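You operate a simulated robot arm through the tools that you are given. There is no shell and no other tool. Be economical: measure what you need, move in short steps, check, and stop when the job is done.

You are at the controls of a simulated robot arm. One attempt, no reset.

JOB
Put one of the primer filters from the side bench top on top of the silver blank plate.
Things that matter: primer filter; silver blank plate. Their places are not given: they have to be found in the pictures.

It is judged by the outcome, as a careful person would: the job done as asked, and still so three seconds after it is handed in. It fails if anything else is knocked over, pushed out of place, dropped, spilled or broken.

ROBOT AND FRAMES
A 7-joint arm with a two-finger parallel gripper, fixed in place. Base frame: the origin is at the foot of the arm, x ahead of it, y to its left, z up; the work surface is at about z = 800. Units: mm, degrees, N and s.
With the tool pointing down near the work surface it reaches from about 240 to 680 mm from the base axis. Its first joint turns from -66.0 to 66.0 degrees. Payload 2.4 kg.
The tool frame sits at the grasp point between the pads (the TCP): z along the fingers, y along the line on which they close. The tips reach 30 mm beyond it. Largest opening 94 mm; finger width 28, thickness 10; the body of the gripper, 50 by 96 mm, starts 55 mm behind the TCP.
Orientation is that of the tool frame in the base frame, as a unit quaternion [x, y, z, w]. With the fingers straight down and closing along the base's y, the tool's x points along the base's -x, its y along +y and its z along -z.

CONTROLS
- The arm moves only by the tool send_rows. Its argument "increments" is a list of rows, each a list of 3 entries, a list of its own where there are three numbers: the shift along the tool's x, y, z in units of 250 mm (1.0 is 250 mm), then the turn about the tool's z in units of 180 degrees (1.0 is 180 degrees), then the finger opening in mm, from 0 to 94. In form: [[[dx, dy, dz], spin, claw], ...]. A call has 1 to 20 rows; each row is the pose to reach, as a shift and turn from the pose commanded when the call began, along the tool's axes at that moment. A call with a number of a shift or a turn outside -1 to 1 is refused whole. A row lasts 0.2 s, in which the tool goes at most 50 mm and 8.6 degrees; a call with a longer step from one row to the next is refused whole, and so is a gripper value outside its range. Where a pose cannot be reached the arm comes as near as it can. A force on the tool above 40 N (or 10 N above the force at the start of the call, whichever is more), or a blocked arm, ends the call early, and 0.2 s more pass. Each finger travels about 153 mm/s and halts on what it meets, pressing with about 29 N; the grip force reading is that of the motor and also rises with nothing between the fingers. The clock runs only during rows and for 0.2 s after the last one: add rows that repeat a pose to give the fingers time. It gives the time, the measured TCP pose, the force on the tool (base axes), the opening and the grip force at its end, in the units of the frame above (readings bear some noise).
- Cameras (640 x 400 px; columns grow to the right, rows downward): "scene" is fixed at [38.3, 476.1, 1449.2]; the picture's right is [-0.79, -0.62, 0.00], its down [-0.35, 0.45, -0.82] and it looks along [0.51, -0.64, -0.57] (base axes); focal length 369 px, centre (320, 200). "wrist" rides on the gripper at [-37, 0, -58] in the tool frame; the picture's right is [0.00, -1.00, 0.00], its down [0.97, 0.00, -0.24] and it looks along [0.24, 0.00, 0.97] (tool axes); focal length 218 px, centre (320, 200).
- get_image(camera): a new picture of that camera. No time passes.
- point_at(camera, pixels): there is no depth. For up to 12 entries [column, row, z] of the newest picture of that camera ("zoom" is the newest enlarged one), the place [x, y] in the base frame at which the ray of that pixel passes the height z, good to about 2 mm, but the place of the scene camera against the robot may be out by one fixed shift of up to 12 mm in any direction. No time passes.
- zoom(camera, box): a new picture of the part [left, top, right, bottom] of that camera's present view, enlarged. No time passes.
- hand_in(): hands the job in; it is judged then, once.

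Keep the steps short. Do not move on a guess: measure, check each grasp and each placing, and mend mistakes. In all there are 60 turns and 20 pictures (those below and enlarged ones count). Leave the gripper open and the arm clear of the work at the hand-in unless told otherwise, and finish with a single line.

The tools are called as a command line: name --argument value ..., lists and objects as JSON in quotes. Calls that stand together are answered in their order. send_rows: Moves the arm, as the interface text tells. Its arguments: {"type":"object","properties":{"increments":{"type":"array","items":{"type":"array"}}},"required":["increments"]} The other tools are called the same way: get_image (camera) takes a picture; point_at (camera, pixels) gives the place at which the rays of pixels pass given heights; zoom (camera, box) takes an enlarged picture of a part of a camera's view; hand_in () hands the job in.

At the start:

```text
time_s: 0.0
position: [303.5, -181.8, 1076.6]
tool_rot: [-0.001, 1.0, 0.0, 0.0]
contact_force: [0.0, -0.3, 0.3]
width: 94.0
grip_force: 0.0
```

scene: 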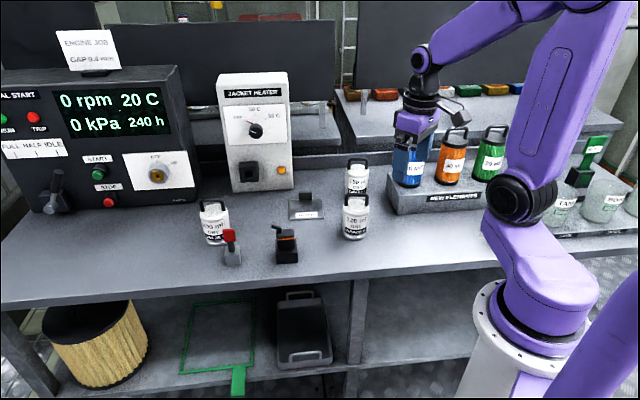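
wrist: 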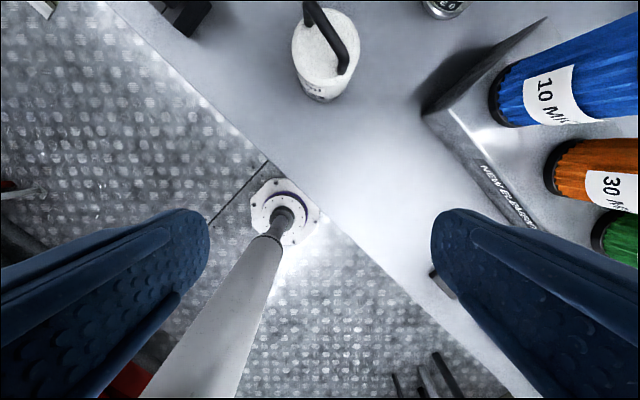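

I see white canisters with black handles near (214,222), (355,217) and (357,178), and a grey plate near (306,206). I'll enlarge that area to read the labels.

zoom --camera "scene" --box '[180, 140, 400, 278]'

zoom --camera "scene" --box '[380, 70, 640, 250]'

```text
2.90 times, centred on (290, 209) of scene
```

zoom: 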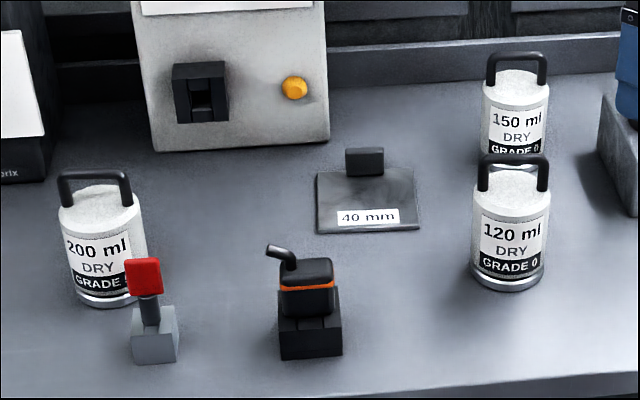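

```text
2.22 times, centred on (510, 160) of scene
```

zoom: 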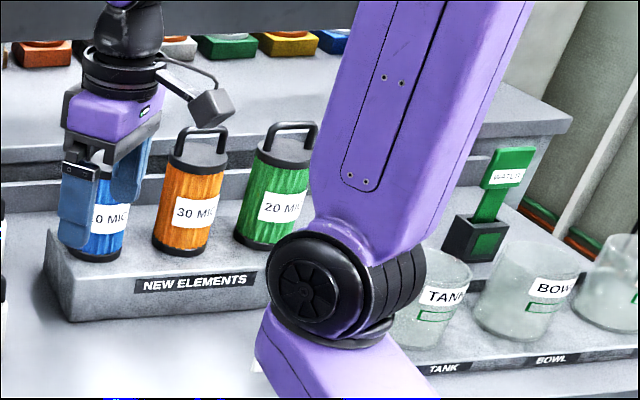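

Two things are unclear: the coloured items on the far bench near (470,90), and the sign and shelf at left. I'll enlarge the far bench and measure some positions.

zoom --camera "scene" --box '[320, 70, 560, 170]'

point_at --camera "scene" --pixels '[[306, 216, 800], [355, 235, 800], [214, 240, 800], [357, 195, 800], [450, 200, 800], [470, 95, 800], [385, 95, 800], [540, 90, 800], [100, 280, 800], [305, 355, 400]]'

```text
2.67 times, centred on (440, 120) of scene
```

zoom: 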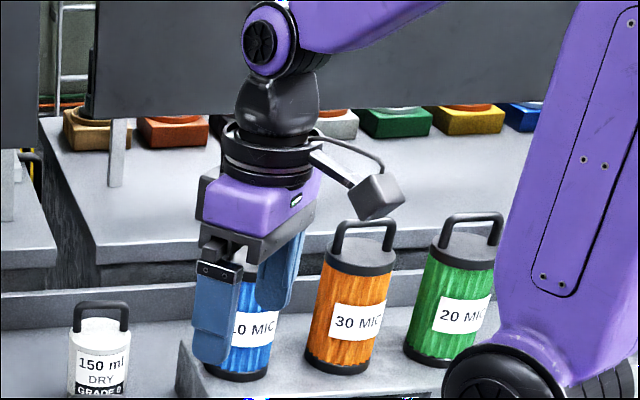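

```text
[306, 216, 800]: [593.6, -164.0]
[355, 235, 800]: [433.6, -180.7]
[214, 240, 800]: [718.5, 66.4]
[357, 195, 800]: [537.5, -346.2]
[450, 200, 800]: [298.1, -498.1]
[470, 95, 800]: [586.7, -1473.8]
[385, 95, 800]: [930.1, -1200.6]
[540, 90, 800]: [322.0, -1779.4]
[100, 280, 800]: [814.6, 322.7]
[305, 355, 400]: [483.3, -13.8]
```

Only things close by are in reach. I still need to identify "primer filter" and "side bench". I'll read the sign and lower shelf at left.

zoom --camera "scene" --box '[0, 0, 320, 200]'

zoom --camera "scene" --box '[480, 120, 640, 250]'

```text
2.00 times, centred on (160, 100) of scene
```

zoom: 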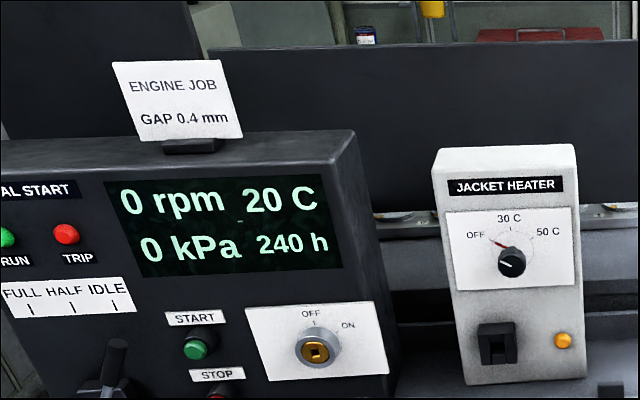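

```text
3.08 times, centred on (560, 185) of scene
```

zoom: 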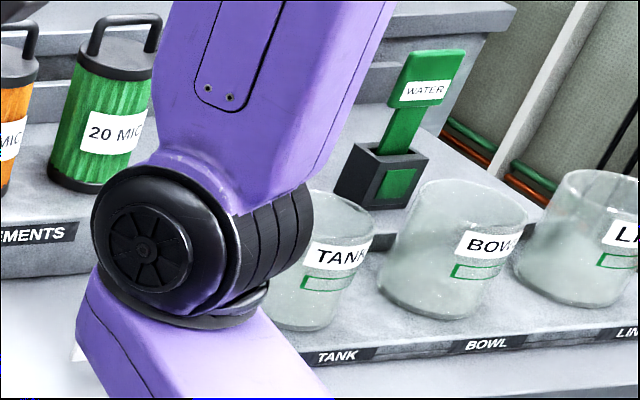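

The sign and jars don't settle it. The side bench may be out of view on the left, so I'll move the wrist camera towards +y at a safe height and look.

send_rows --increments '[[[0, 0.12, -0.05], 0, 94], [[0, 0.28, -0.1], 0, 94], [[0, 0.44, -0.15], 0, 94], [[0, 0.6, -0.2], 0, 94], [[0, 0.76, -0.2], 0, 94], [[0, 0.9, -0.2], 0, 94], [[0, 1.0, -0.2], 0, 94], [[0, 1.0, -0.2], 0, 94]]'

get_image --camera "wrist"

get_image --camera "scene"

```text
time_s: 1.8
position: [304.0, 66.2, 1124.8]
tool_rot: [0.001, 1.0, 0.0, 0.0]
contact_force: [0.7, -0.4, -0.4]
width: 94.4
grip_force: 0.1
```

```text
12 pictures are left
```

wrist: 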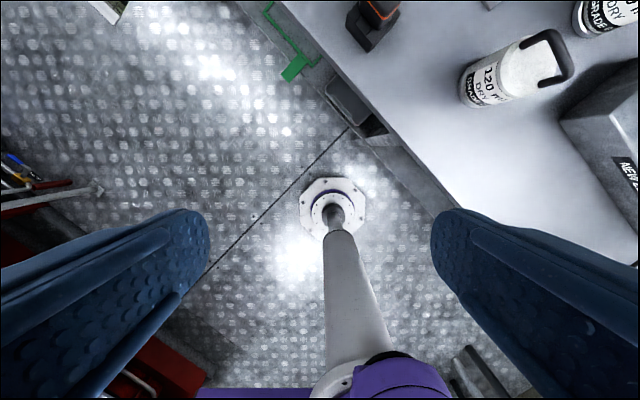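

```text
11 pictures are left
```

scene: 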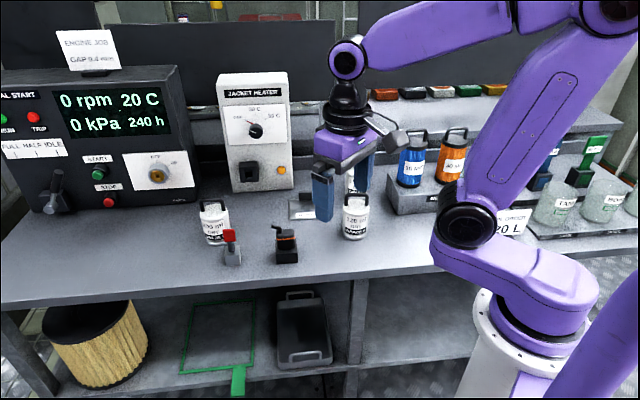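

There's nothing on the +y side but floor. The arm still hides the right-hand part of the bench ("20 L", blue and WATER tags), so I'll go back and look towards -y.

send_rows --increments '[[[0, -0.18, 0], 0, 94], [[0, -0.36, 0], 0, 94], [[0, -0.54, 0], 0, 94], [[0, -0.72, 0], 0, 94], [[0, -0.9, 0], 0, 94], [[0, -1.0, 0], 0, 94]]'

send_rows --increments '[[[0, -0.18, 0], 0, 94], [[0, -0.36, 0], 0, 94], [[0, -0.54, 0], 0, 94], [[0, -0.72, 0], 0, 94], [[0, -0.9, 0], 0, 94], [[0, -1.0, 0], 0, 94], [[0, -1.0, 0], 0, 94]]'

get_image --camera "wrist"

```text
time_s: 3.2
position: [301.1, -180.6, 1125.8]
tool_rot: [0.0, 1.0, 0.0, 0.0]
contact_force: [0.3, -0.2, 0.6]
width: 94.3
grip_force: 0.1
```

```text
time_s: 4.8
position: [302.0, -428.3, 1127.0]
tool_rot: [0.0, 1.0, 0.0, 0.0]
contact_force: [0.5, -0.5, 0.0]
width: 94.0
grip_force: 0.0
```

```text
10 pictures are left
```

wrist: 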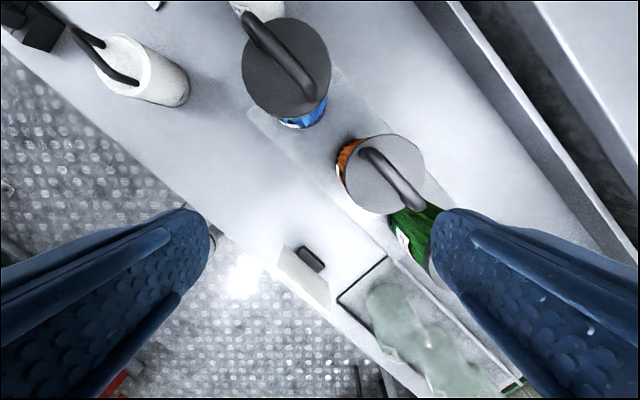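

The reachable items are the three white cans standing directly on the bench, and three elements in a stand. I'll read the fine print on the 120 ml can and look closely at the plate.

zoom --camera "scene" --box '[280, 155, 380, 245]'

zoom --camera "scene" --box '[170, 270, 350, 400]'

```text
4.44 times, centred on (330, 200) of scene
```

zoom: 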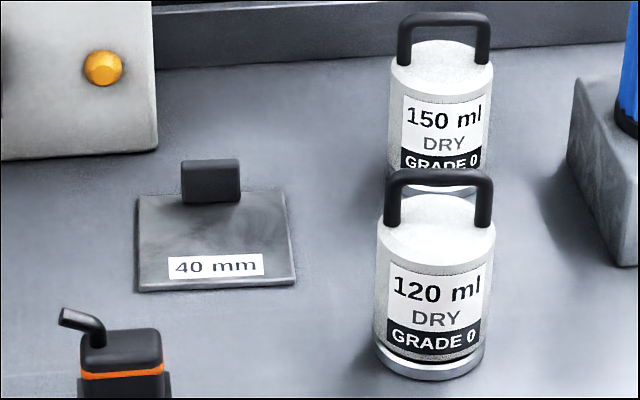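

```text
3.08 times, centred on (260, 335) of scene
```

zoom: 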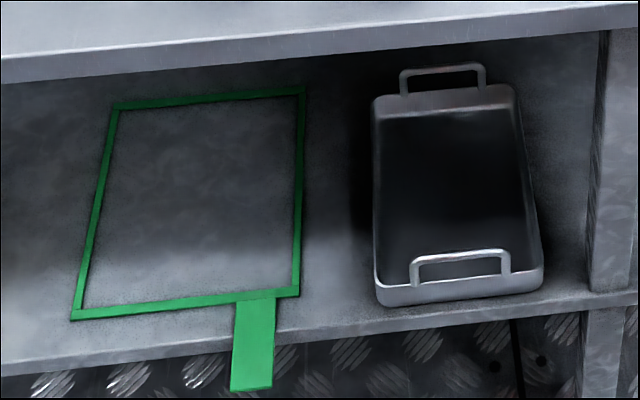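

Reading so far: the white cans (120, 150 and 200 ml, DRY) with bail handles are the primer filters on the bench top. The flat metal plate tagged "40 mm", with a dark block at its back edge, is the silver blank plate. I'll measure the plate corners, block, can base and handle.

point_at --camera "scene" --pixels '[[289, 199.3, 803], [321.9, 197.7, 803], [289, 220.3, 803], [324.6, 218.7, 803], [298.9, 200.5, 803], [312, 200.5, 803], [355, 234.5, 802], [346.9, 195.5, 933], [367.2, 195.5, 933], [356.4, 206.3, 898], [343, 206.3, 898], [369.6, 206.3, 898]]'

```text
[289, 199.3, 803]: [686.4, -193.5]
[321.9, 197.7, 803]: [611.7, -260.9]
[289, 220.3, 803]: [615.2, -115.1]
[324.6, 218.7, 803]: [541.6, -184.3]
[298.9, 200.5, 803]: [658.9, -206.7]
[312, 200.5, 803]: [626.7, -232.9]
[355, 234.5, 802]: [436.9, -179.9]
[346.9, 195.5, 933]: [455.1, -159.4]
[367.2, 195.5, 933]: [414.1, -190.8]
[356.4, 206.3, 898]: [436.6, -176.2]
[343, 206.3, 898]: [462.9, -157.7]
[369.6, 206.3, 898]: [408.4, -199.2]
```

The plate is about 100 × 105 mm, turned about 40°, centred near (613,-188). The can is about 67 mm across with its axis near (436,-178), and its handle bar is at z≈933, running about 37° from base x. I'll go above the 120 ml can, turn the fingers across the bar and check with the wrist camera.

send_rows --increments '[[[-0.066, 0.125, 0], -0.026, 94], [[-0.132, 0.25, 0], -0.052, 94], [[-0.198, 0.375, 0.0], -0.078, 94], [[-0.264, 0.5, 0.04], -0.104, 94], [[-0.33, 0.625, 0.08], -0.13, 94], [[-0.396, 0.75, 0.12], -0.156, 94], [[-0.462, 0.875, 0.16], -0.182, 94], [[-0.528, 1.0, 0.2], -0.208, 94], [[-0.528, 1.0, 0.2], -0.208, 94]]'

get_image --camera "wrist"

```text
time_s: 6.8
position: [438.1, -179.1, 1077.5]
tool_rot: [-0.322, 0.947, 0.0, 0.0]
contact_force: [-0.3, 0.4, -1.2]
width: 94.2
grip_force: 0.0
```

```text
7 pictures are left
```

wrist: 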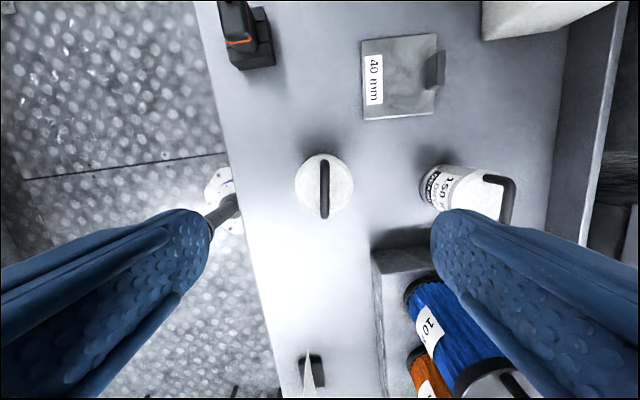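

The bar runs vertically in the picture from (325,162) to (325,218), so the fingers are aligned across it. Now I'll measure the bar, can and plate from the wrist camera.

point_at --camera "wrist" --pixels '[[325, 162, 933], [325, 218, 933], [325, 190, 933], [295, 184, 898], [354, 184, 898], [324, 183, 898], [361, 42, 804], [437, 34, 804], [436, 113, 804], [364, 120, 804], [427, 70, 810]]'

```text
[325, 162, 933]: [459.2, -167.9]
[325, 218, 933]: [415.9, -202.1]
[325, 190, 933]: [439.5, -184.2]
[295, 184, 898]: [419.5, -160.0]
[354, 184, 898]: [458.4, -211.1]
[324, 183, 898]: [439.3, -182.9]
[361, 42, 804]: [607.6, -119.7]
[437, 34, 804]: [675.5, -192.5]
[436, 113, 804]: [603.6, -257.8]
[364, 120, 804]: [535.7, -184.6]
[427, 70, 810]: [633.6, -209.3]
```

The bar is centred at (439.4,-183.8) and the plate centre is (605.6,-188.6). The plate's free area is a little forward of the block. I'll correct by 1.8 and -4.5 mm and lower to z≈932 with the fingers open, so the tips stop just above the can lid.

send_rows --increments '[[[0.007, -0.018, 0.1], 0, 94], [[0.007, -0.018, 0.22], 0, 94], [[0.007, -0.018, 0.34], 0, 94], [[0.007, -0.018, 0.44], 0, 94], [[0.007, -0.018, 0.52], 0, 94], [[0.007, -0.018, 0.56], 0, 94], [[0.007, -0.018, 0.582], 0, 94], [[0.007, -0.018, 0.582], 0, 94]]'

get_image --camera "wrist"

```text
time_s: 8.6
position: [436.6, -186.2, 930.0]
tool_rot: [-0.321, 0.947, 0.0, 0.0]
contact_force: [1.0, 0.8, -0.1]
width: 94.1
grip_force: 0.1
```

```text
6 pictures are left
```

wrist: 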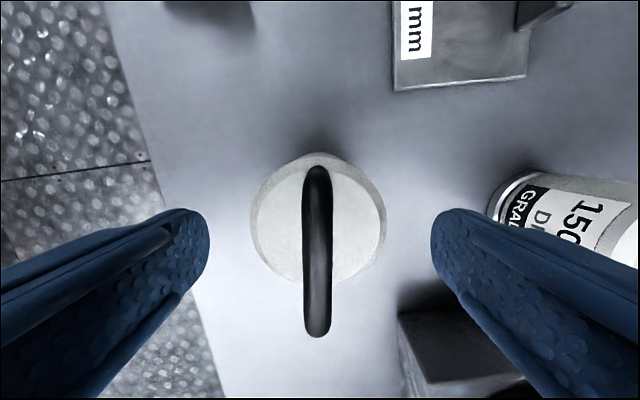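

The bar sits between the fingers at about 3 mm below the TCP, centred at column 317, and the can top is around z 887, well below the tips. I'll close on the bar.

send_rows --increments '[[[0, 0.003, 0], 0, 70], [[0, 0.003, 0], 0, 40], [[0, 0.003, 0], 0, 15], [[0, 0.003, 0], 0, 0], [[0, 0.003, 0], 0, 0], [[0, 0.003, 0], 0, 0]]'

```text
time_s: 10.0
position: [438.1, -185.7, 930.9]
tool_rot: [-0.32, 0.947, -0.002, 0.001]
contact_force: [-3.4, 2.6, 27.9]
width: 9.5
grip_force: 28.7
```

The fingers stopped at 9.5 mm with a grip of 28.7 N, so the bar is held. There's a 28 N vertical reading, so I'll lift slowly by 20 mm and re-read it.

send_rows --increments '[[[0, 0, -0.02], 0, 0], [[0, 0, -0.05], 0, 0], [[0, 0, -0.08], 0, 0], [[0, 0, -0.08], 0, 0]]'

```text
time_s: 11.0
position: [436.9, -186.6, 950.0]
tool_rot: [-0.321, 0.947, 0.0, 0.0]
contact_force: [0.3, 0.6, -3.0]
width: 9.6
grip_force: 29.1
```

The force now reads about 3 N of weight and the can is held. I'll raise it 50 mm more, carry it over the plate to about (598,-185), and take a picture.

send_rows --increments '[[[0, 0, -0.08], 0, 0], [[0, 0, -0.16], 0, 0], [[-0.04, -0.03, -0.2], 0, 0], [[-0.12, -0.09, -0.2], 0, 0], [[-0.2, -0.15, -0.2], 0, 0], [[-0.28, -0.21, -0.2], 0, 0], [[-0.36, -0.27, -0.2], 0, 0], [[-0.44, -0.33, -0.2], 0, 0], [[-0.49, -0.367, -0.2], 0, 0], [[-0.515, -0.386, -0.2], 0, 0], [[-0.515, -0.386, -0.2], 0, 0], [[-0.515, -0.386, -0.2], 0, 0]]'

get_image --camera "wrist"

```text
time_s: 13.6
position: [596.4, -184.5, 1000.2]
tool_rot: [-0.321, 0.947, 0.0, 0.0]
contact_force: [0.0, 0.0, -2.1]
width: 9.6
grip_force: 29.0
```

```text
5 pictures are left
```

wrist: 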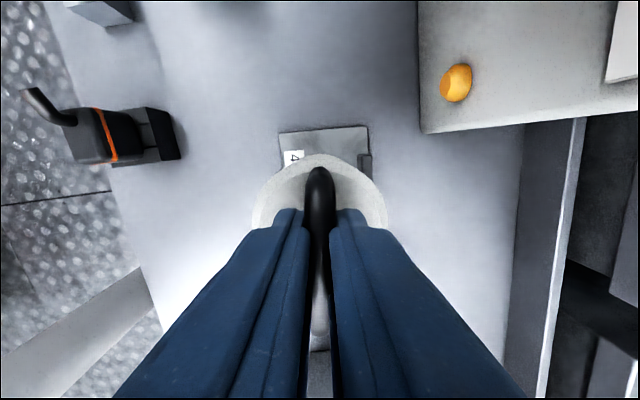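

The can hangs level. The plate's far edge is visible from (278,132) to (369,126), with the block at (358-372,152-180). I'll measure these to refine the target.

point_at --camera "wrist" --pixels '[[278, 132, 804], [369, 126, 804], [358, 155, 825], [358, 155, 804], [320, 352, 804], [281, 165, 804]]'

zoom --camera "scene" --box '[240, 120, 400, 250]'

```text
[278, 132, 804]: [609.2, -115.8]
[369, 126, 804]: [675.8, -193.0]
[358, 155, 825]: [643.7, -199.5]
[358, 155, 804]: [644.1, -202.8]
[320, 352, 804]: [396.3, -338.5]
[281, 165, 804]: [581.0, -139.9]
```

```text
3.08 times, centred on (320, 185) of scene
```

zoom: 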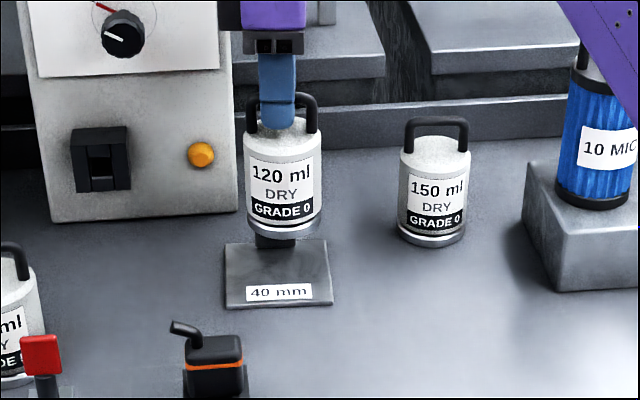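

The plate measurement agrees with the earlier one. The can centre would come down about 9 mm forward of the plate's middle, clear of the block and inside the front edge. I'll lower to about 9 mm above where contact is expected.

send_rows --increments '[[[0, 0, 0.06], 0, 0], [[0, 0, 0.12], 0, 0], [[0, 0, 0.17], 0, 0], [[0, 0, 0.2], 0, 0], [[0, 0, 0.22], 0, 0], [[0, 0, 0.22], 0, 0]]'

send_rows --increments '[[[0, 0, 0.006], 0, 0], [[0, 0, 0.012], 0, 0], [[0, 0, 0.018], 0, 0], [[0, 0, 0.022], 0, 0], [[0, 0, 0.022], 0, 0]]'

```text
time_s: 15.0
position: [596.7, -184.9, 945.0]
tool_rot: [-0.32, 0.947, -0.001, 0.0]
contact_force: [0.5, -0.3, -3.1]
width: 9.6
grip_force: 28.7
```

```text
time_s: 16.2
position: [596.3, -185.0, 940.0]
tool_rot: [-0.321, 0.947, 0.0, 0.0]
contact_force: [-0.1, -0.6, -2.5]
width: 9.3
grip_force: 28.9
```

No contact yet at z 940 (-2.5 N is just the weight). I'll go on down in 1 mm steps and look for the force to rise.

send_rows --increments '[[[0, 0, 0.004], 0, 0], [[0, 0, 0.008], 0, 0], [[0, 0, 0.012], 0, 0], [[0, 0, 0.012], 0, 0]]'

```text
time_s: 17.2
position: [597.4, -185.2, 936.3]
tool_rot: [-0.321, 0.947, 0.0, 0.001]
contact_force: [-4.3, -0.6, 11.2]
width: 9.4
grip_force: 28.9
```

The force rose to +11 N at z 936.3, so the can rests on something about 5 mm above the bench, which matches the plate. I'll check with a picture before letting go.

zoom --camera "scene" --box '[250, 140, 370, 240]'

```text
4.00 times, centred on (310, 190) of scene
```

zoom: 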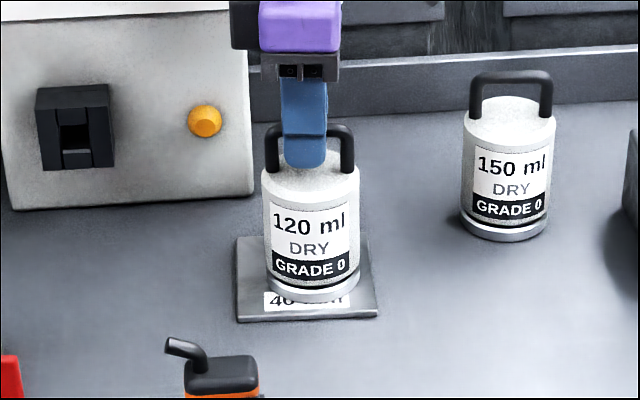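

The can stands upright inside the plate's outline, with margin at the front and sides. I'll open the fingers slowly in place and then rise straight up.

send_rows --increments '[[[0, 0, 0], 0, 12], [[0, 0, 0], 0, 25], [[0, 0, 0], 0, 50], [[0, 0, 0], 0, 60], [[0, 0, 0], 0, 60]]'

send_rows --increments '[[[0, 0, -0.08], 0, 60], [[0, 0, -0.2], 0, 60], [[0, 0, -0.36], 0, 60], [[0, 0, -0.52], 0, 80], [[0, 0, -0.6], 0, 94], [[0, 0, -0.6], 0, 94]]'

get_image --camera "wrist"

```text
time_s: 18.4
position: [598.1, -183.7, 936.1]
tool_rot: [-0.321, 0.947, 0.0, 0.0]
contact_force: [-0.1, -0.2, -0.2]
width: 60.1
grip_force: 0.0
```

```text
time_s: 19.8
position: [596.3, -187.3, 1087.4]
tool_rot: [-0.32, 0.947, 0.0, 0.001]
contact_force: [0.3, -0.3, 0.0]
width: 94.2
grip_force: 0.1
```

```text
2 pictures are left
```

wrist: 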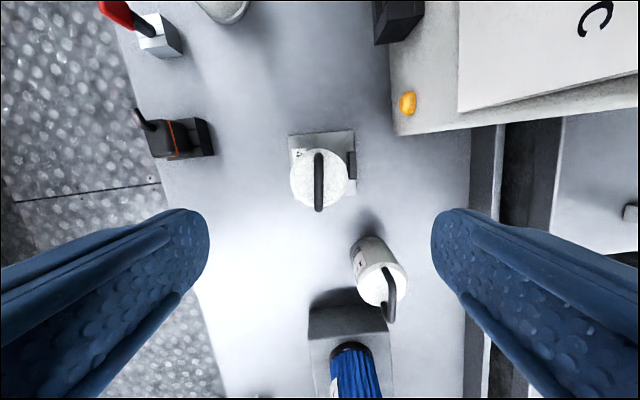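

The can stands on the plate, the block is untouched and nothing else has moved. I'll draw the arm back at this height and take a last look.

send_rows --increments '[[[0.1, 0.075, 0], 0, 94], [[0.22, 0.17, 0], 0, 94], [[0.34, 0.26, 0], 0, 94], [[0.46, 0.35, 0], 0, 94], [[0.57, 0.437, 0], 0, 94], [[0.57, 0.437, 0], 0, 94]]'

zoom --camera "scene" --box '[180, 120, 420, 270]'

```text
time_s: 21.2
position: [418.6, -184.1, 1085.2]
tool_rot: [-0.321, 0.947, 0.0, 0.0]
contact_force: [-0.3, 0.0, 1.1]
width: 94.1
grip_force: 0.1
```

```text
2.67 times, centred on (300, 195) of scene
```

zoom: 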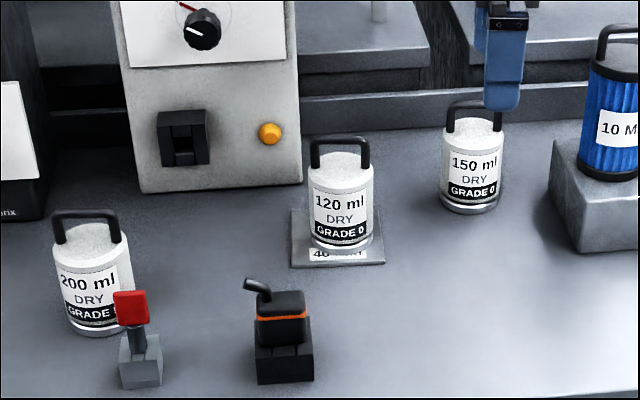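

The 120 ml filter stands upright on the plate, everything else is in place, and the arm is clear with the gripper open. I'll hand it in.

hand_in

```text
The job is handed in.
```

I put the 120 ml white can on the 40 mm plate and handed the job in; no label names either item, so treating them as the primer filter and the silver blank plate was my reading of the pictures.
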